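You operate a simulated robot arm through the tools that you are given. There is no shell and no other tool. Be economical: measure what you need, move in short steps, check, and stop when the job is done.

You run a simulated robot arm. Do the job below in one go: nothing can be reset, and whatever is moved stays where it is left.

## Task
Put the orange bearing on top of the scuff pad.

The check looks at the end state, three seconds after you hand in, the way a careful person would. Anything else that was tipped, shoved, dropped, spilled or broken makes it a failure.

## Robot
A 7-joint arm with a two-finger parallel gripper, fixed in place. Base frame: the origin is at the foot of the arm, x ahead of it, y to its left, z up. Lengths are in m, angles in degrees, forces in N, time in s.
With the tool pointing down near the work surface it reaches from about 0.26 to 0.68 m from the base axis. Its first joint turns from -66.0 to 66.0 degrees. Payload 1.57 kg.
The tool frame sits at the grasp point between the pads (the TCP): z along the fingers, y along the line on which they close. The tips reach 0.03 m beyond it. The gripper opens to 0.11 m. The fingers are 0.024 m wide and 0.012 m thick; the gripper's body (0.048 by 0.112 m) begins 0.078 m behind the TCP.
Orientation is told as [roll, pitch, yaw] about the base's x, y, z axes, in that order, counted from this pose: with the fingers straight down and closing along the base's y, the tool's x points along the base's -x, its y along +y and its z along -z.

## Interface
- The arm moves only by the tool apply_moves. Its argument "deltas" is a list that holds one entry, the list of rows, each a list of 7 numbers: the shift along the base's x, y, z in units of 30 mm (1.0 is 30 mm), then the turn, a rotation vector about the base's x, y, z in units of 6 degrees (1.0 is 6 degrees), then the gripper command, from -1 (fully open) to 1 (shut), values between in proportion. In form: [[[dx, dy, dz, wx, wy, wz, claw], ...]]. A call has 1 to 10 rows; each row shifts and turns the commanded pose from where the row before left it. A call with a number of a shift or a turn outside -1 to 1 is refused whole. Rows are played at 5 a second. More than 0.05 m and 8.6 degrees between two rows, or a gripper value outside its range, and nothing of the call is played. A pose out of reach is approached as far as the arm can. The call stops where the force on the tool passes 40 N (or 10 N more than at its start, if that is more) or the arm is blocked; 0.2 s more then pass. The fingers move at their own pace (about 0.108 m/s each) and stop on an object; they squeeze with about 25 N. The grip force told is the motor's: it shows also when the fingers shut on nothing. Time passes only in rows, and 0.2 s behind the last, so rows that do not move let the fingers close. It gives the time, the measured TCP pose, the force on the tool (base axes), the opening and the grip force at its end, in the units of the frame above (readings bear some noise), and new pictures: "views" is both (left out), scene, wrist or none.
- Cameras (640 x 400 px; columns grow to the right, rows downward): "scene" is fixed at [0.177, -0.3887, 1.399]; the picture's right is [0.75, -0.66, 0.00], its down [-0.32, -0.36, -0.88] and it looks along [0.58, 0.66, -0.48] (base axes); focal length 350 px, centre (320, 200). "wrist" rides on the gripper at [0.07, 0.016, -0.141] in the tool frame; the picture's right is [-0.23, 0.97, 0.00], its down [-0.86, -0.20, -0.48] and it looks along [-0.47, -0.11, 0.88] (tool axes); focal length 222 px, centre (320, 200). There is no depth. A picture from a camera that has moved, and an enlarged one, comes with that camera's place and axes in the base frame and with its lens. The place of the scene camera against the robot may be out by one fixed shift of up to 0.018 m in any direction.
- close_up(camera, box): a new picture of the part [left, top, right, bottom] of that camera's present view, enlarged. No time passes.
- job_done(): hands the job in; it is judged then, once.

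Go step by step. Nothing tells you positions but the pictures and the camera data: compare them with the known pose of the tool, close in by small moves and look again before you grip or let go. The budget is 90 turns and 170 pictures, counting those below and the enlarged ones. Unless the task says otherwise, let go and move clear before handing in, and close with one line.

The tools are called as name(argument=value, ...) on one line, values as JSON. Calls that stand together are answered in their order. apply_moves: Moves the arm, as the interface text tells. Its arguments: {"type":"object","properties":{"deltas":{"type":"array"},"views":{"type":"string","enum":["both","scene","wrist","none"]}},"required":["deltas"]} The other tools are called the same way: close_up (camera, box) takes an enlarged picture of a part of a camera's view; job_done () hands the job in.

At the start:

```text
time: 0.0
tool_pos: [0.3012, -0.1988, 1.2644]
ee_rot: [0.0, 0.1, 0.0]
ft_force: [0.0, 0.0, 1.3]
width: 0.1101
finger_force: 0.1
```

scene: 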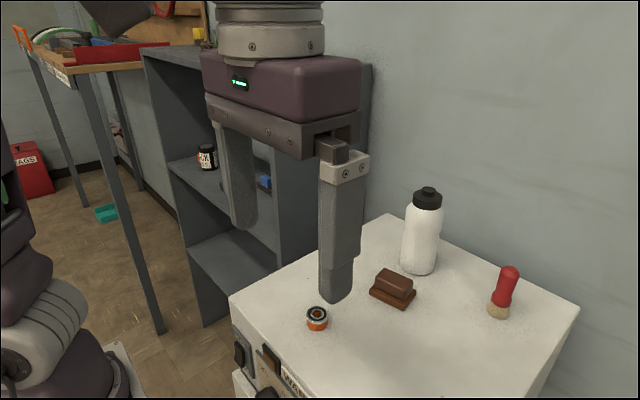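
wrist: 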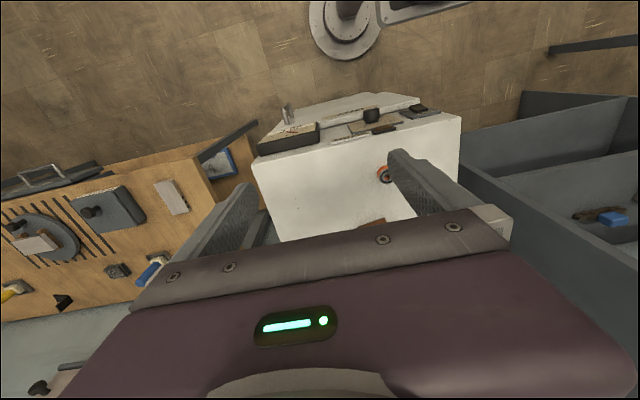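

The orange bearing seems to be near (0.43, -0.10), and the brown block near (0.55, -0.14) is probably the scuff pad. I'll enlarge both to check.

close_up(camera="scene", box=[350, 250, 430, 320])

close_up(camera="scene", box=[285, 290, 349, 340])

close_up(camera="wrist", box=[240, 80, 480, 240])

```text
5.71 times, centred on (390, 285) of scene
camera zoom: at [0.177, -0.3887, 1.399], right [0.75, -0.66, 0.0], down [-0.32, -0.36, -0.88], along [0.58, 0.66, -0.48], focal length 2000 px, centre (-80, -286)
```

zoom: 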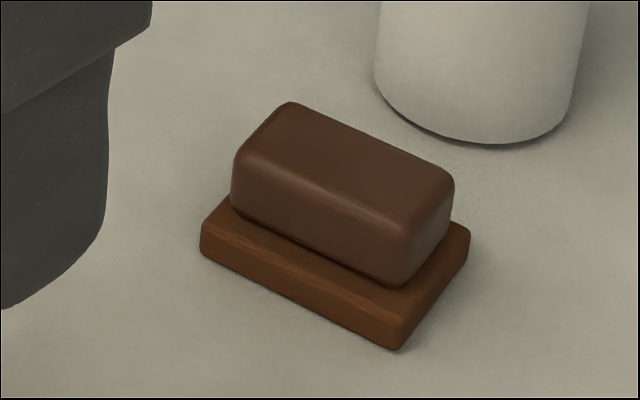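

```text
8.00 times, centred on (317, 315) of scene
camera zoom: at [0.177, -0.3887, 1.399], right [0.75, -0.66, 0.0], down [-0.32, -0.36, -0.88], along [0.58, 0.66, -0.48], focal length 2801 px, centre (344, -720)
```

zoom: 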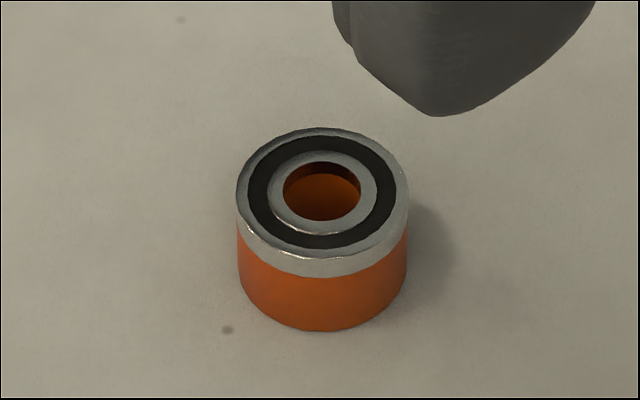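

```text
2.50 times, centred on (360, 160) of wrist
camera zoom: at [0.2313, -0.1831, 1.4055], right [0.23, 0.97, 0.0], down [0.86, -0.2, 0.48], along [0.47, -0.11, -0.88], focal length 555 px, centre (220, 300)
```

zoom: 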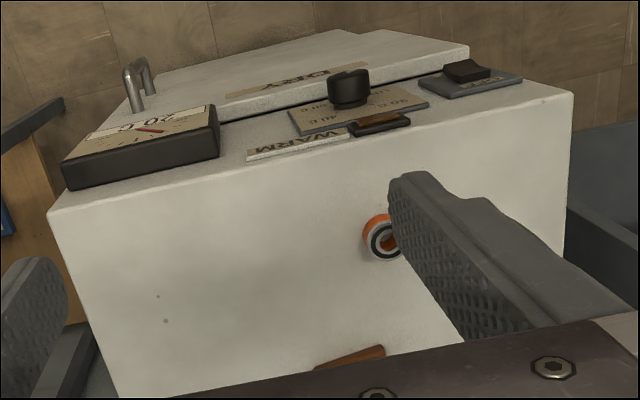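

The scene and wrist views agree that the bearing is at about (0.428, -0.095), roughly 33 mm across and 20 mm tall. The pad's top is at about (0.569, -0.13), with its long side along y. I'll move above the bearing and look again.

apply_moves(deltas=[[[0.705, 0.577, -0.9, 0, 0, 0, -1], [0.705, 0.577, -0.9, 0, 0, 0, -1], [0.705, 0.577, -0.9, 0, 0, 0, -1], [0.705, 0.577, -0.9, 0, 0, 0, -1], [0.705, 0.577, -0.9, 0, 0, 0, -1], [0.705, 0.577, -0.9, 0, 0, 0, -1], [0, 0, 0, 0, 0, 0, -1]]])

```text
time: 1.6
tool_pos: [0.428, -0.0955, 1.1024]
ee_rot: [0.0, 0.0, 0.0]
ft_force: [0.2, 0.3, 0.0]
width: 0.1099
finger_force: 0.0
camera wrist: at [0.3583, -0.079, 1.2436], right [0.23, 0.97, 0.0], down [0.86, -0.2, 0.48], along [0.47, -0.11, -0.88], focal length 222 px, centre (320, 200)
```

scene: 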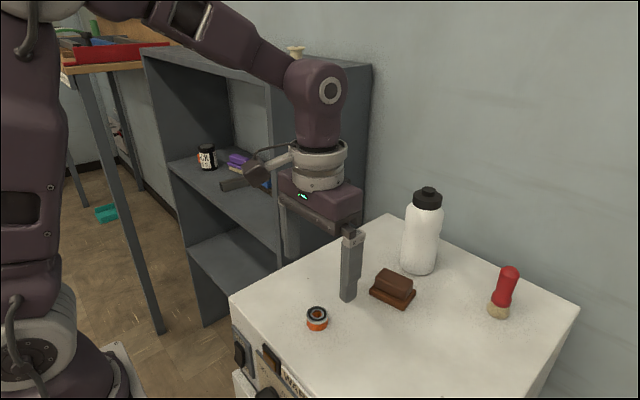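
wrist: 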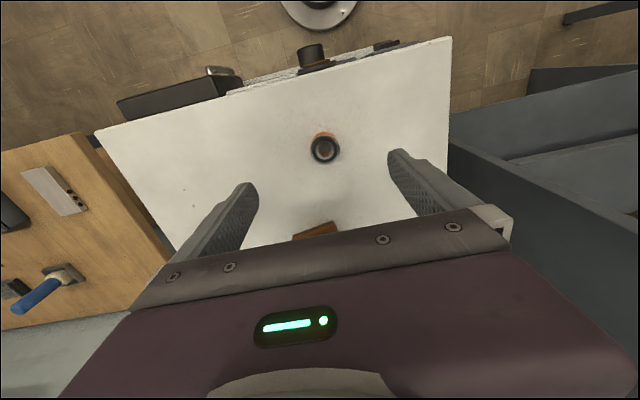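

The bearing sits between the fingers. I'll enlarge the wrist view to fix its centre.

close_up(camera="wrist", box=[284, 120, 364, 170])

close_up(camera="scene", box=[280, 220, 440, 340])

```text
8.00 times, centred on (324, 145) of wrist
camera zoom: at [0.3583, -0.079, 1.2436], right [0.23, 0.97, 0.0], down [0.86, -0.2, 0.48], along [0.47, -0.11, -0.88], focal length 1777 px, centre (288, 640)
```

zoom: 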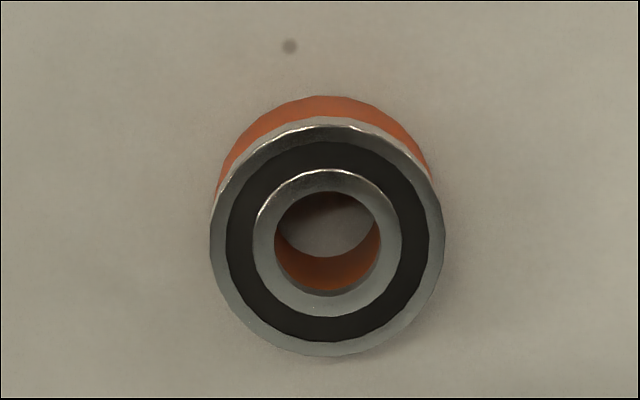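

```text
3.33 times, centred on (360, 280) of scene
camera zoom: at [0.177, -0.3887, 1.399], right [0.75, -0.66, 0.0], down [-0.32, -0.36, -0.88], along [0.58, 0.66, -0.48], focal length 1167 px, centre (187, -67)
```

zoom: 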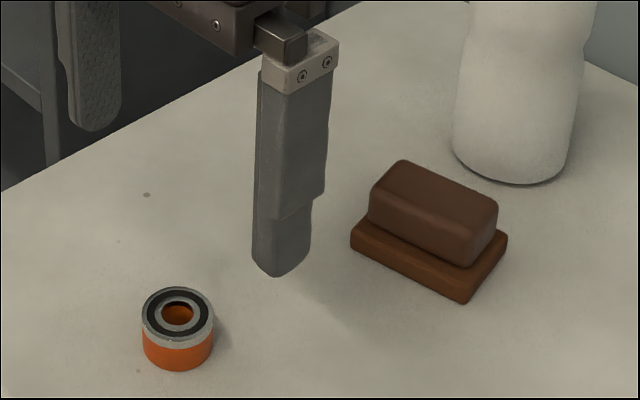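

The bearing's centre is at (0.4295, -0.090). Against that, the scene camera reads about 8 mm low in y. I'll centre on it and go down with open fingers.

apply_moves(deltas=[[[0.05, 0.187, -0.6, 0, 0, 0, -1], [0, 0, -0.8, 0, 0, 0, -1], [0, 0, -0.8, 0, 0, 0, -1], [0, 0, -0.6, 0, 0, 0, -1], [0, 0, -0.38, 0, 0, 0, -1], [0, 0, 0, 0, 0, 0, -1]]])

```text
time: 3.0
tool_pos: [0.4305, -0.0902, 1.006]
ee_rot: [0.0, -0.1, 0.0]
ft_force: [0.0, -0.3, -0.3]
width: 0.1099
finger_force: 0.1
camera wrist: at [0.3596, -0.0739, 1.1476], right [0.23, 0.97, 0.0], down [0.86, -0.2, 0.48], along [0.47, -0.11, -0.88], focal length 222 px, centre (320, 200)
```

scene: 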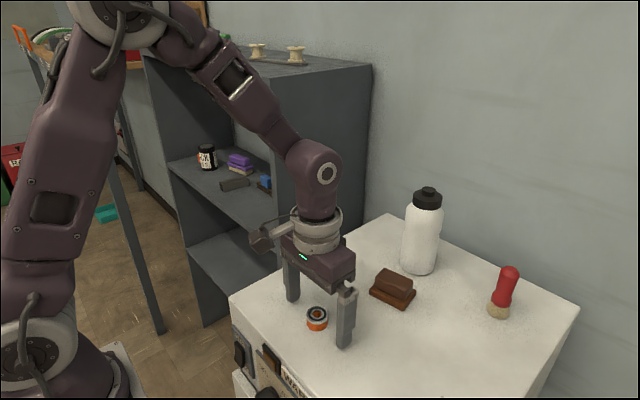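
wrist: 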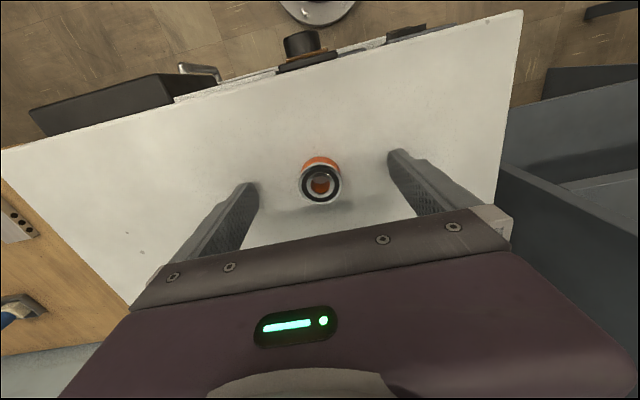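

The fingers straddle the bearing. There are also purple and dark pad-like items on the shelf, so I'll check those before settling on the target.

close_up(camera="scene", box=[185, 135, 281, 195])

close_up(camera="scene", box=[220, 240, 380, 400])

close_up(camera="scene", box=[0, 0, 320, 200])

```text
6.67 times, centred on (233, 165) of scene
camera zoom: at [0.177, -0.3887, 1.399], right [0.75, -0.66, 0.0], down [-0.32, -0.36, -0.88], along [0.58, 0.66, -0.48], focal length 2334 px, centre (900, 433)
```

zoom: 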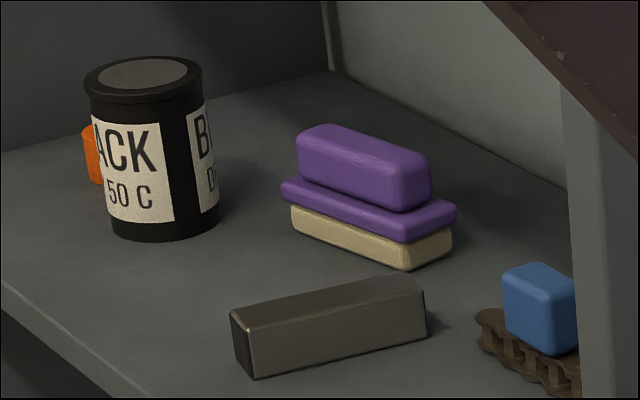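

```text
2.50 times, centred on (300, 320) of scene
camera zoom: at [0.177, -0.3887, 1.399], right [0.75, -0.66, 0.0], down [-0.32, -0.36, -0.88], along [0.58, 0.66, -0.48], focal length 875 px, centre (370, -100)
```

zoom: 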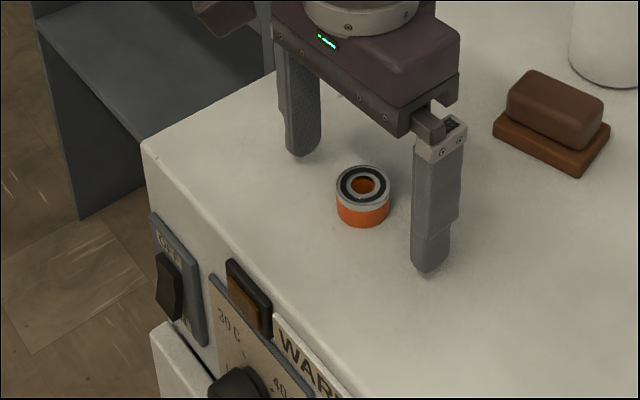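

```text
2.00 times, centred on (160, 100) of scene
camera zoom: at [0.177, -0.3887, 1.399], right [0.75, -0.66, 0.0], down [-0.32, -0.36, -0.88], along [0.58, 0.66, -0.48], focal length 700 px, centre (640, 400)
```

zoom: 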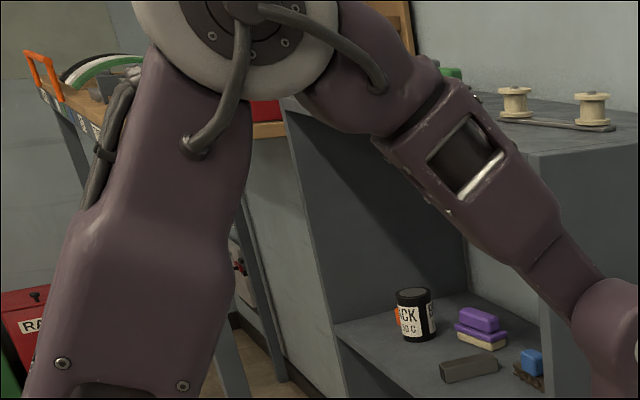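

The shelf items are a can, a purple brush, a grey stone and a blue block on a chain, and none of them is within the work area. The brown block is the only pad-like thing on the work surface, so I'll treat it as the scuff pad. Now I'll close on the bearing.

apply_moves(deltas=[[[0, 0, 0, 0, 0, 0, 1], [0, 0, 0, 0, 0, 0, 1], [0, 0, 0, 0, 0, 0, 1], [0, 0, 0, 0, 0, 0, 1]]], views="wrist")

```text
time: 4.0
tool_pos: [0.429, -0.0912, 1.0056]
ee_rot: [0.1, 0.0, 0.0]
ft_force: [0.1, -0.2, -1.2]
width: 0.0328
finger_force: 25.0
camera wrist: at [0.3596, -0.0739, 1.1478], right [0.23, 0.97, 0.0], down [0.86, -0.2, 0.48], along [0.47, -0.11, -0.88], focal length 222 px, centre (320, 200)
```

wrist: 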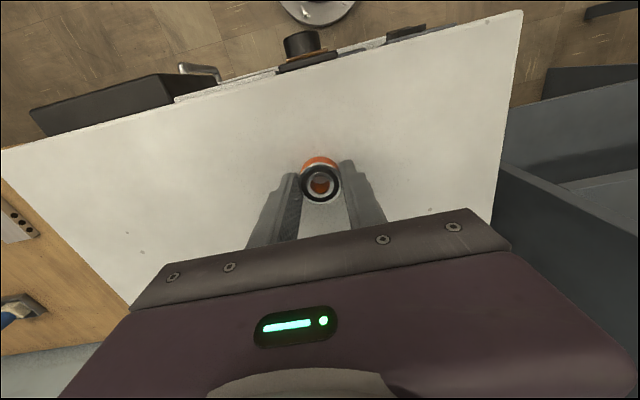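

The bearing is gripped, with the fingers 33 mm apart and the bearing centred. I'll lift it and carry it above the pad at about (0.572, -0.122).

apply_moves(deltas=[[[0, 0, 0.6, 0, 0, 0, 1], [0, 0, 1, 0, 0, 0, 1], [0, 0, 1, 0, 0, 0, 1], [0, 0, 0.6, 0, 0, 0, 1], [0.95, -0.206, 0, 0, 0, 0, 1], [0.95, -0.206, 0, 0, 0, 0, 1], [0.95, -0.206, 0, 0, 0, 0, 1], [0.95, -0.206, 0, 0, 0, 0, 1], [0.95, -0.206, 0, 0, 0, 0, 1], [0, 0, 0, 0, 0, 0, 1]]])

close_up(camera="scene", box=[320, 200, 480, 320])

close_up(camera="wrist", box=[240, 100, 400, 220])

```text
time: 6.2
tool_pos: [0.5721, -0.1207, 1.1015]
ee_rot: [0.0, 0.0, 0.1]
ft_force: [0.1, 0.6, -0.2]
width: 0.0326
finger_force: 25.1
camera wrist: at [0.5019, -0.1045, 1.2443], right [0.23, 0.97, 0.0], down [0.86, -0.2, 0.48], along [0.47, -0.11, -0.88], focal length 222 px, centre (320, 200)
```

scene: 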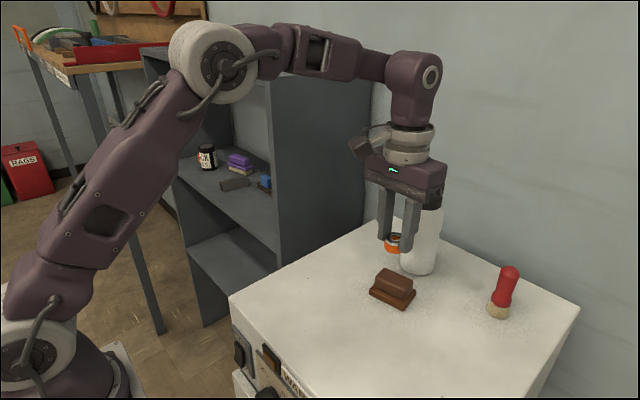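
wrist: 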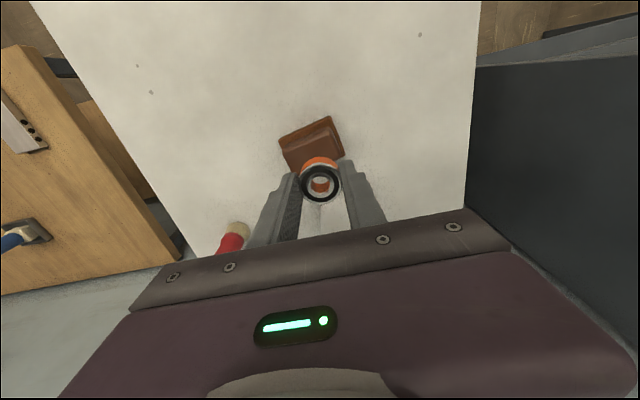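

```text
3.33 times, centred on (400, 260) of scene
camera zoom: at [0.177, -0.3888, 1.399], right [0.75, -0.66, 0.0], down [-0.32, -0.36, -0.88], along [0.58, 0.66, -0.48], focal length 1167 px, centre (53, 0)
```

zoom: 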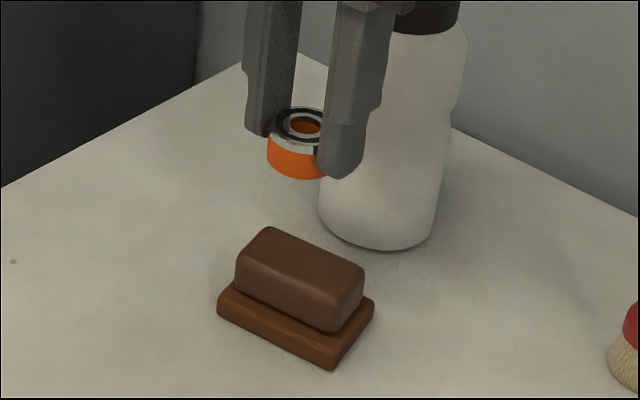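

```text
3.33 times, centred on (320, 160) of wrist
camera zoom: at [0.5019, -0.1045, 1.2443], right [0.23, 0.97, 0.0], down [0.86, -0.2, 0.48], along [0.47, -0.11, -0.88], focal length 740 px, centre (320, 333)
```

zoom: 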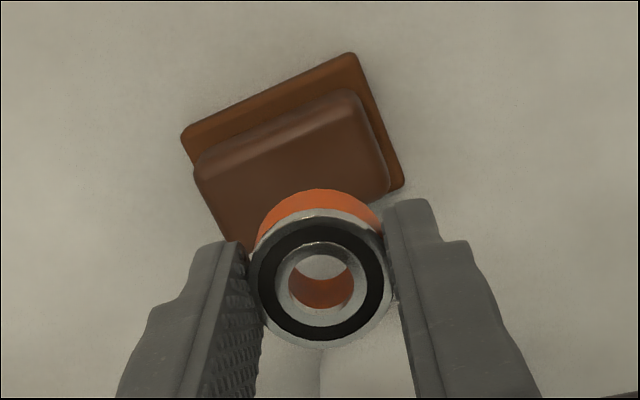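

From the wrist view the pad's centre is at (0.5715, -0.130), and the bearing is held at (0.572, -0.121). I'll shift 9 mm in -y and come down to just above the pad.

apply_moves(deltas=[[[0, -0.3, 0, 0, 0, 0, 1], [0, 0, -0.6, 0, 0, 0, 1], [0, 0, -0.6, 0, 0, 0, 1], [0, 0, -0.4, 0, 0, 0, 1], [0, 0, 0, 0, 0, 0, 1]]])

close_up(camera="scene", box=[340, 180, 460, 320])

close_up(camera="wrist", box=[240, 100, 400, 220])

```text
time: 7.4
tool_pos: [0.5709, -0.1309, 1.0536]
ee_rot: [0.0, 0.1, 0.0]
ft_force: [-0.6, 1.2, -1.3]
width: 0.0325
finger_force: 24.9
camera wrist: at [0.5021, -0.1135, 1.1955], right [0.23, 0.97, 0.0], down [0.86, -0.2, 0.48], along [0.47, -0.11, -0.88], focal length 222 px, centre (320, 200)
```

scene: 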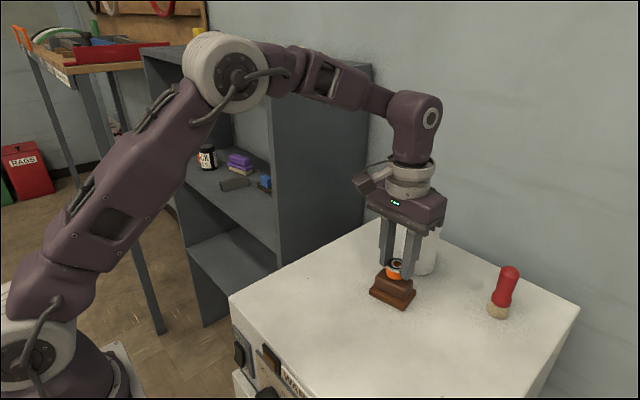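
wrist: 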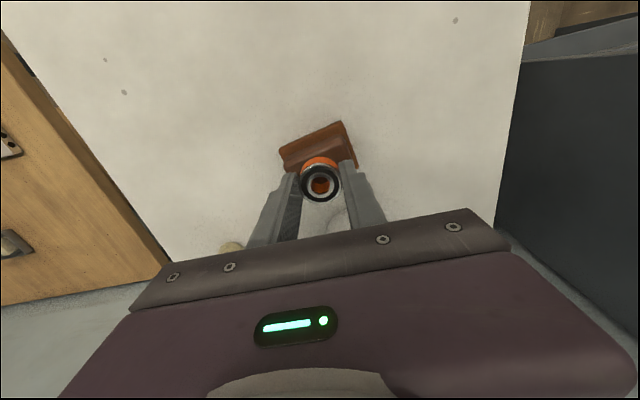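

```text
2.86 times, centred on (400, 250) of scene
camera zoom: at [0.177, -0.3887, 1.399], right [0.75, -0.66, 0.0], down [-0.32, -0.36, -0.88], along [0.58, 0.66, -0.48], focal length 1000 px, centre (91, 57)
```

zoom: 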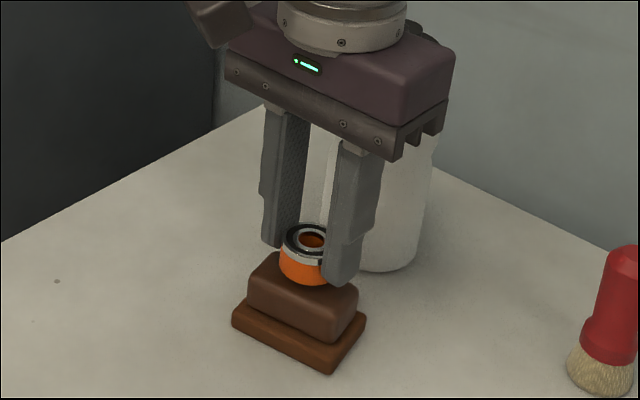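

```text
3.33 times, centred on (320, 160) of wrist
camera zoom: at [0.5021, -0.1135, 1.1955], right [0.23, 0.97, 0.0], down [0.86, -0.2, 0.48], along [0.47, -0.11, -0.88], focal length 740 px, centre (320, 333)
```

zoom: 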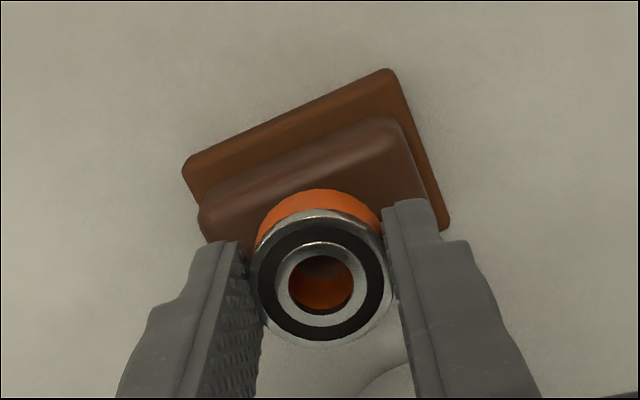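

The bearing is centred over the pad, with its underside near z = 1.018. I'll lower in small steps and watch the force.

apply_moves(deltas=[[[0, 0, -0.1, 0, 0, 0, 1], [0, 0, -0.1, 0, 0, 0, 1], [0, 0, -0.1, 0, 0, 0, 1], [0, 0, 0, 0, 0, 0, 1]]], views="none")

close_up(camera="scene", box=[360, 240, 440, 310])

```text
time: 8.4
tool_pos: [0.5717, -0.1296, 1.0458]
ee_rot: [0.1, -0.1, 0.0]
ft_force: [-1.9, 0.9, 14.2]
width: 0.0328
finger_force: 25.2
```

```text
5.71 times, centred on (400, 275) of scene
camera zoom: at [0.1767, -0.3887, 1.3991], right [0.75, -0.66, 0.0], down [-0.32, -0.36, -0.88], along [0.58, 0.66, -0.48], focal length 2000 px, centre (-137, -229)
```

zoom: 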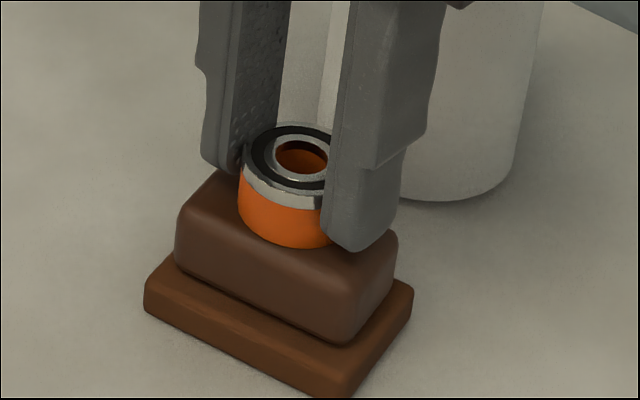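

It touched at TCP z of about 1.046 with 14 N, so the pad top is near 1.010. The bearing looks 2–3 mm too far towards the bottle, so I'll lift slightly, nudge it back and set it down more lightly.

apply_moves(deltas=[[[0, 0, 0.17, 0, 0, 0, 1], [-0.1, -0.05, 0, 0, 0, 0, 1], [0, 0, -0.07, 0, 0, 0, 1], [0, 0, -0.05, 0, 0, 0, 1], [0, 0, 0, 0, 0, 0, 1]]])

close_up(camera="scene", box=[360, 240, 440, 310])

close_up(camera="wrist", box=[240, 100, 400, 220])

```text
time: 9.6
tool_pos: [0.568, -0.1322, 1.0458]
ee_rot: [0.0, 0.0, 0.1]
ft_force: [0.4, 0.1, -1.2]
width: 0.0327
finger_force: 24.9
camera wrist: at [0.4986, -0.1153, 1.1884], right [0.23, 0.97, 0.0], down [0.86, -0.2, 0.48], along [0.47, -0.11, -0.88], focal length 222 px, centre (320, 200)
```

scene: 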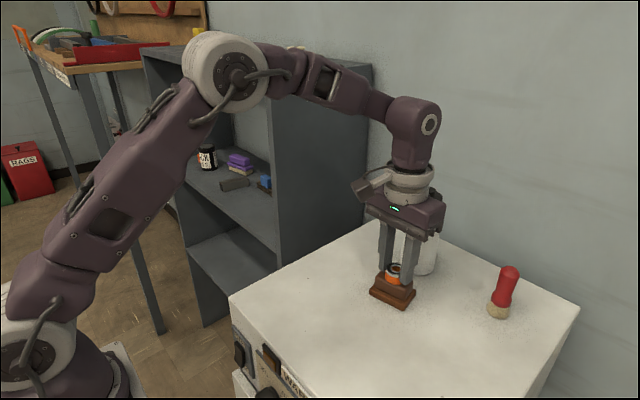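
wrist: 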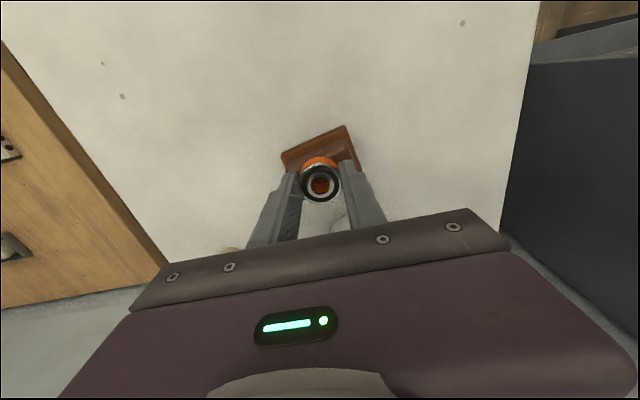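

```text
5.71 times, centred on (400, 275) of scene
camera zoom: at [0.177, -0.3887, 1.399], right [0.75, -0.66, 0.0], down [-0.32, -0.36, -0.88], along [0.58, 0.66, -0.48], focal length 2000 px, centre (-137, -229)
```

zoom: 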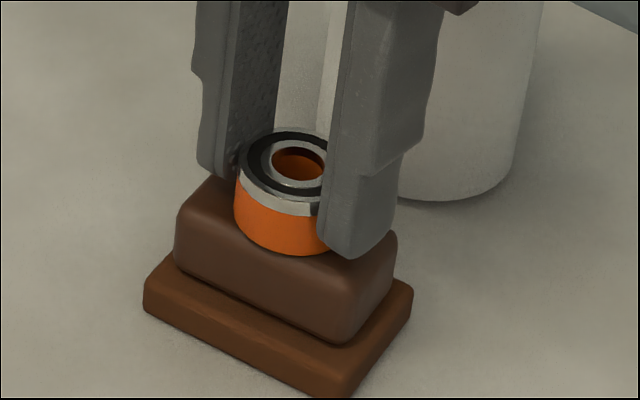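

```text
3.33 times, centred on (320, 160) of wrist
camera zoom: at [0.4986, -0.1153, 1.1884], right [0.23, 0.97, 0.0], down [0.86, -0.2, 0.48], along [0.47, -0.11, -0.88], focal length 740 px, centre (320, 333)
```

zoom: 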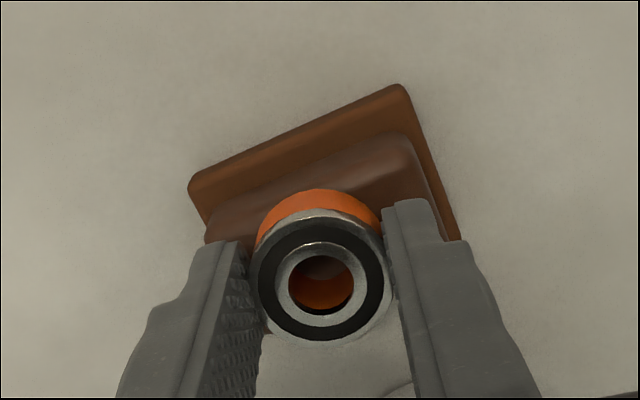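

The position looks good, and the bearing isn't quite touching yet. I'll ease it down about 1 mm.

apply_moves(deltas=[[[0, 0, -0.035, 0, 0, 0, 1], [0, 0, 0, 0, 0, 0, 1], [0, 0, 0, 0, 0, 0, 1]]], views="none")

```text
time: 10.4
tool_pos: [0.5681, -0.1322, 1.0454]
ee_rot: [0.0, 0.0, -0.1]
ft_force: [-0.8, -0.4, 3.8]
width: 0.0328
finger_force: 24.9
```

There is light contact at about 4 N. I'll release gently and rise straight up.

apply_moves(deltas=[[[0, 0, 0, 0, 0, 0, 0.3], [0, 0, 0, 0, 0, 0, 0.1], [0, 0, 0, 0, 0, 0, -0.2], [0, 0, 0, 0, 0, 0, -0.2], [0, 0, 0.4, 0, 0, 0, -0.2], [0, 0, 1, 0, 0, 0, -0.2], [0, 0, 1, 0, 0, 0, -0.2], [0, 0, 1, 0, 0, 0, -0.2], [-0.8, 0, 0.8, 0, 0, 0, -0.2], [-0.8, 0, 0.5, 0, 0, 0, -0.2]]])

close_up(camera="scene", box=[340, 180, 460, 320])

```text
time: 12.6
tool_pos: [0.5205, -0.1317, 1.1872]
ee_rot: [0.0, 0.0, 0.0]
ft_force: [0.3, 0.6, 0.3]
width: 0.0662
finger_force: 0.0
camera wrist: at [0.4505, -0.115, 1.3285], right [0.23, 0.97, 0.0], down [0.85, -0.2, 0.48], along [0.47, -0.11, -0.88], focal length 222 px, centre (320, 200)
```

scene: 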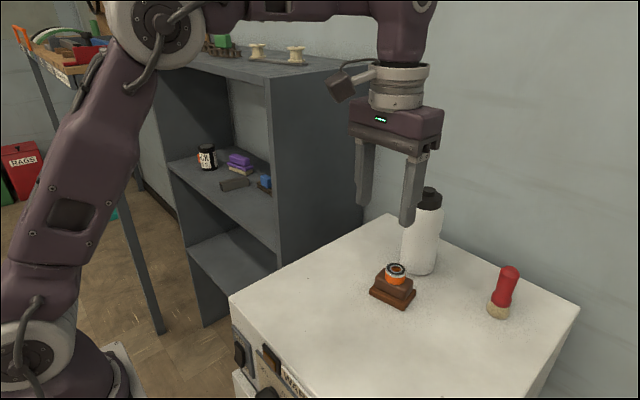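
wrist: 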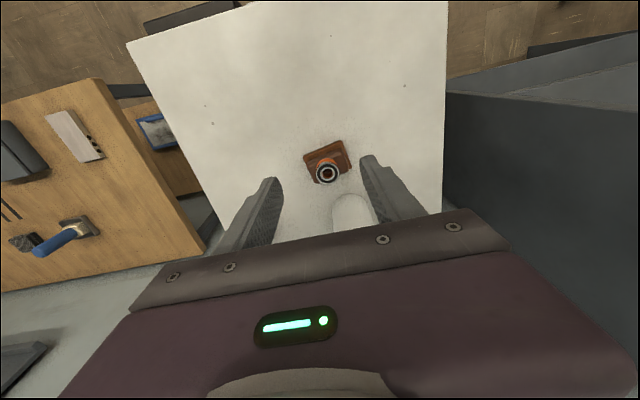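

```text
2.86 times, centred on (400, 250) of scene
camera zoom: at [0.177, -0.3887, 1.399], right [0.75, -0.66, 0.0], down [-0.32, -0.36, -0.88], along [0.58, 0.66, -0.48], focal length 1000 px, centre (91, 57)
```

zoom: 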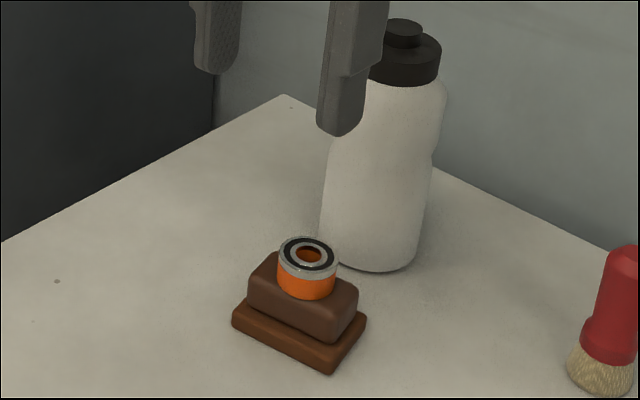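

The bearing sits flat and centred on the pad, the other objects on the work surface look undisturbed, and the arm is clear. I'm handing in.

job_done()

```text
The job is handed in.
```

The orange bearing is resting on top of the brown block, which I took to be the scuff pad because it was the only pad-like object on the work surface.
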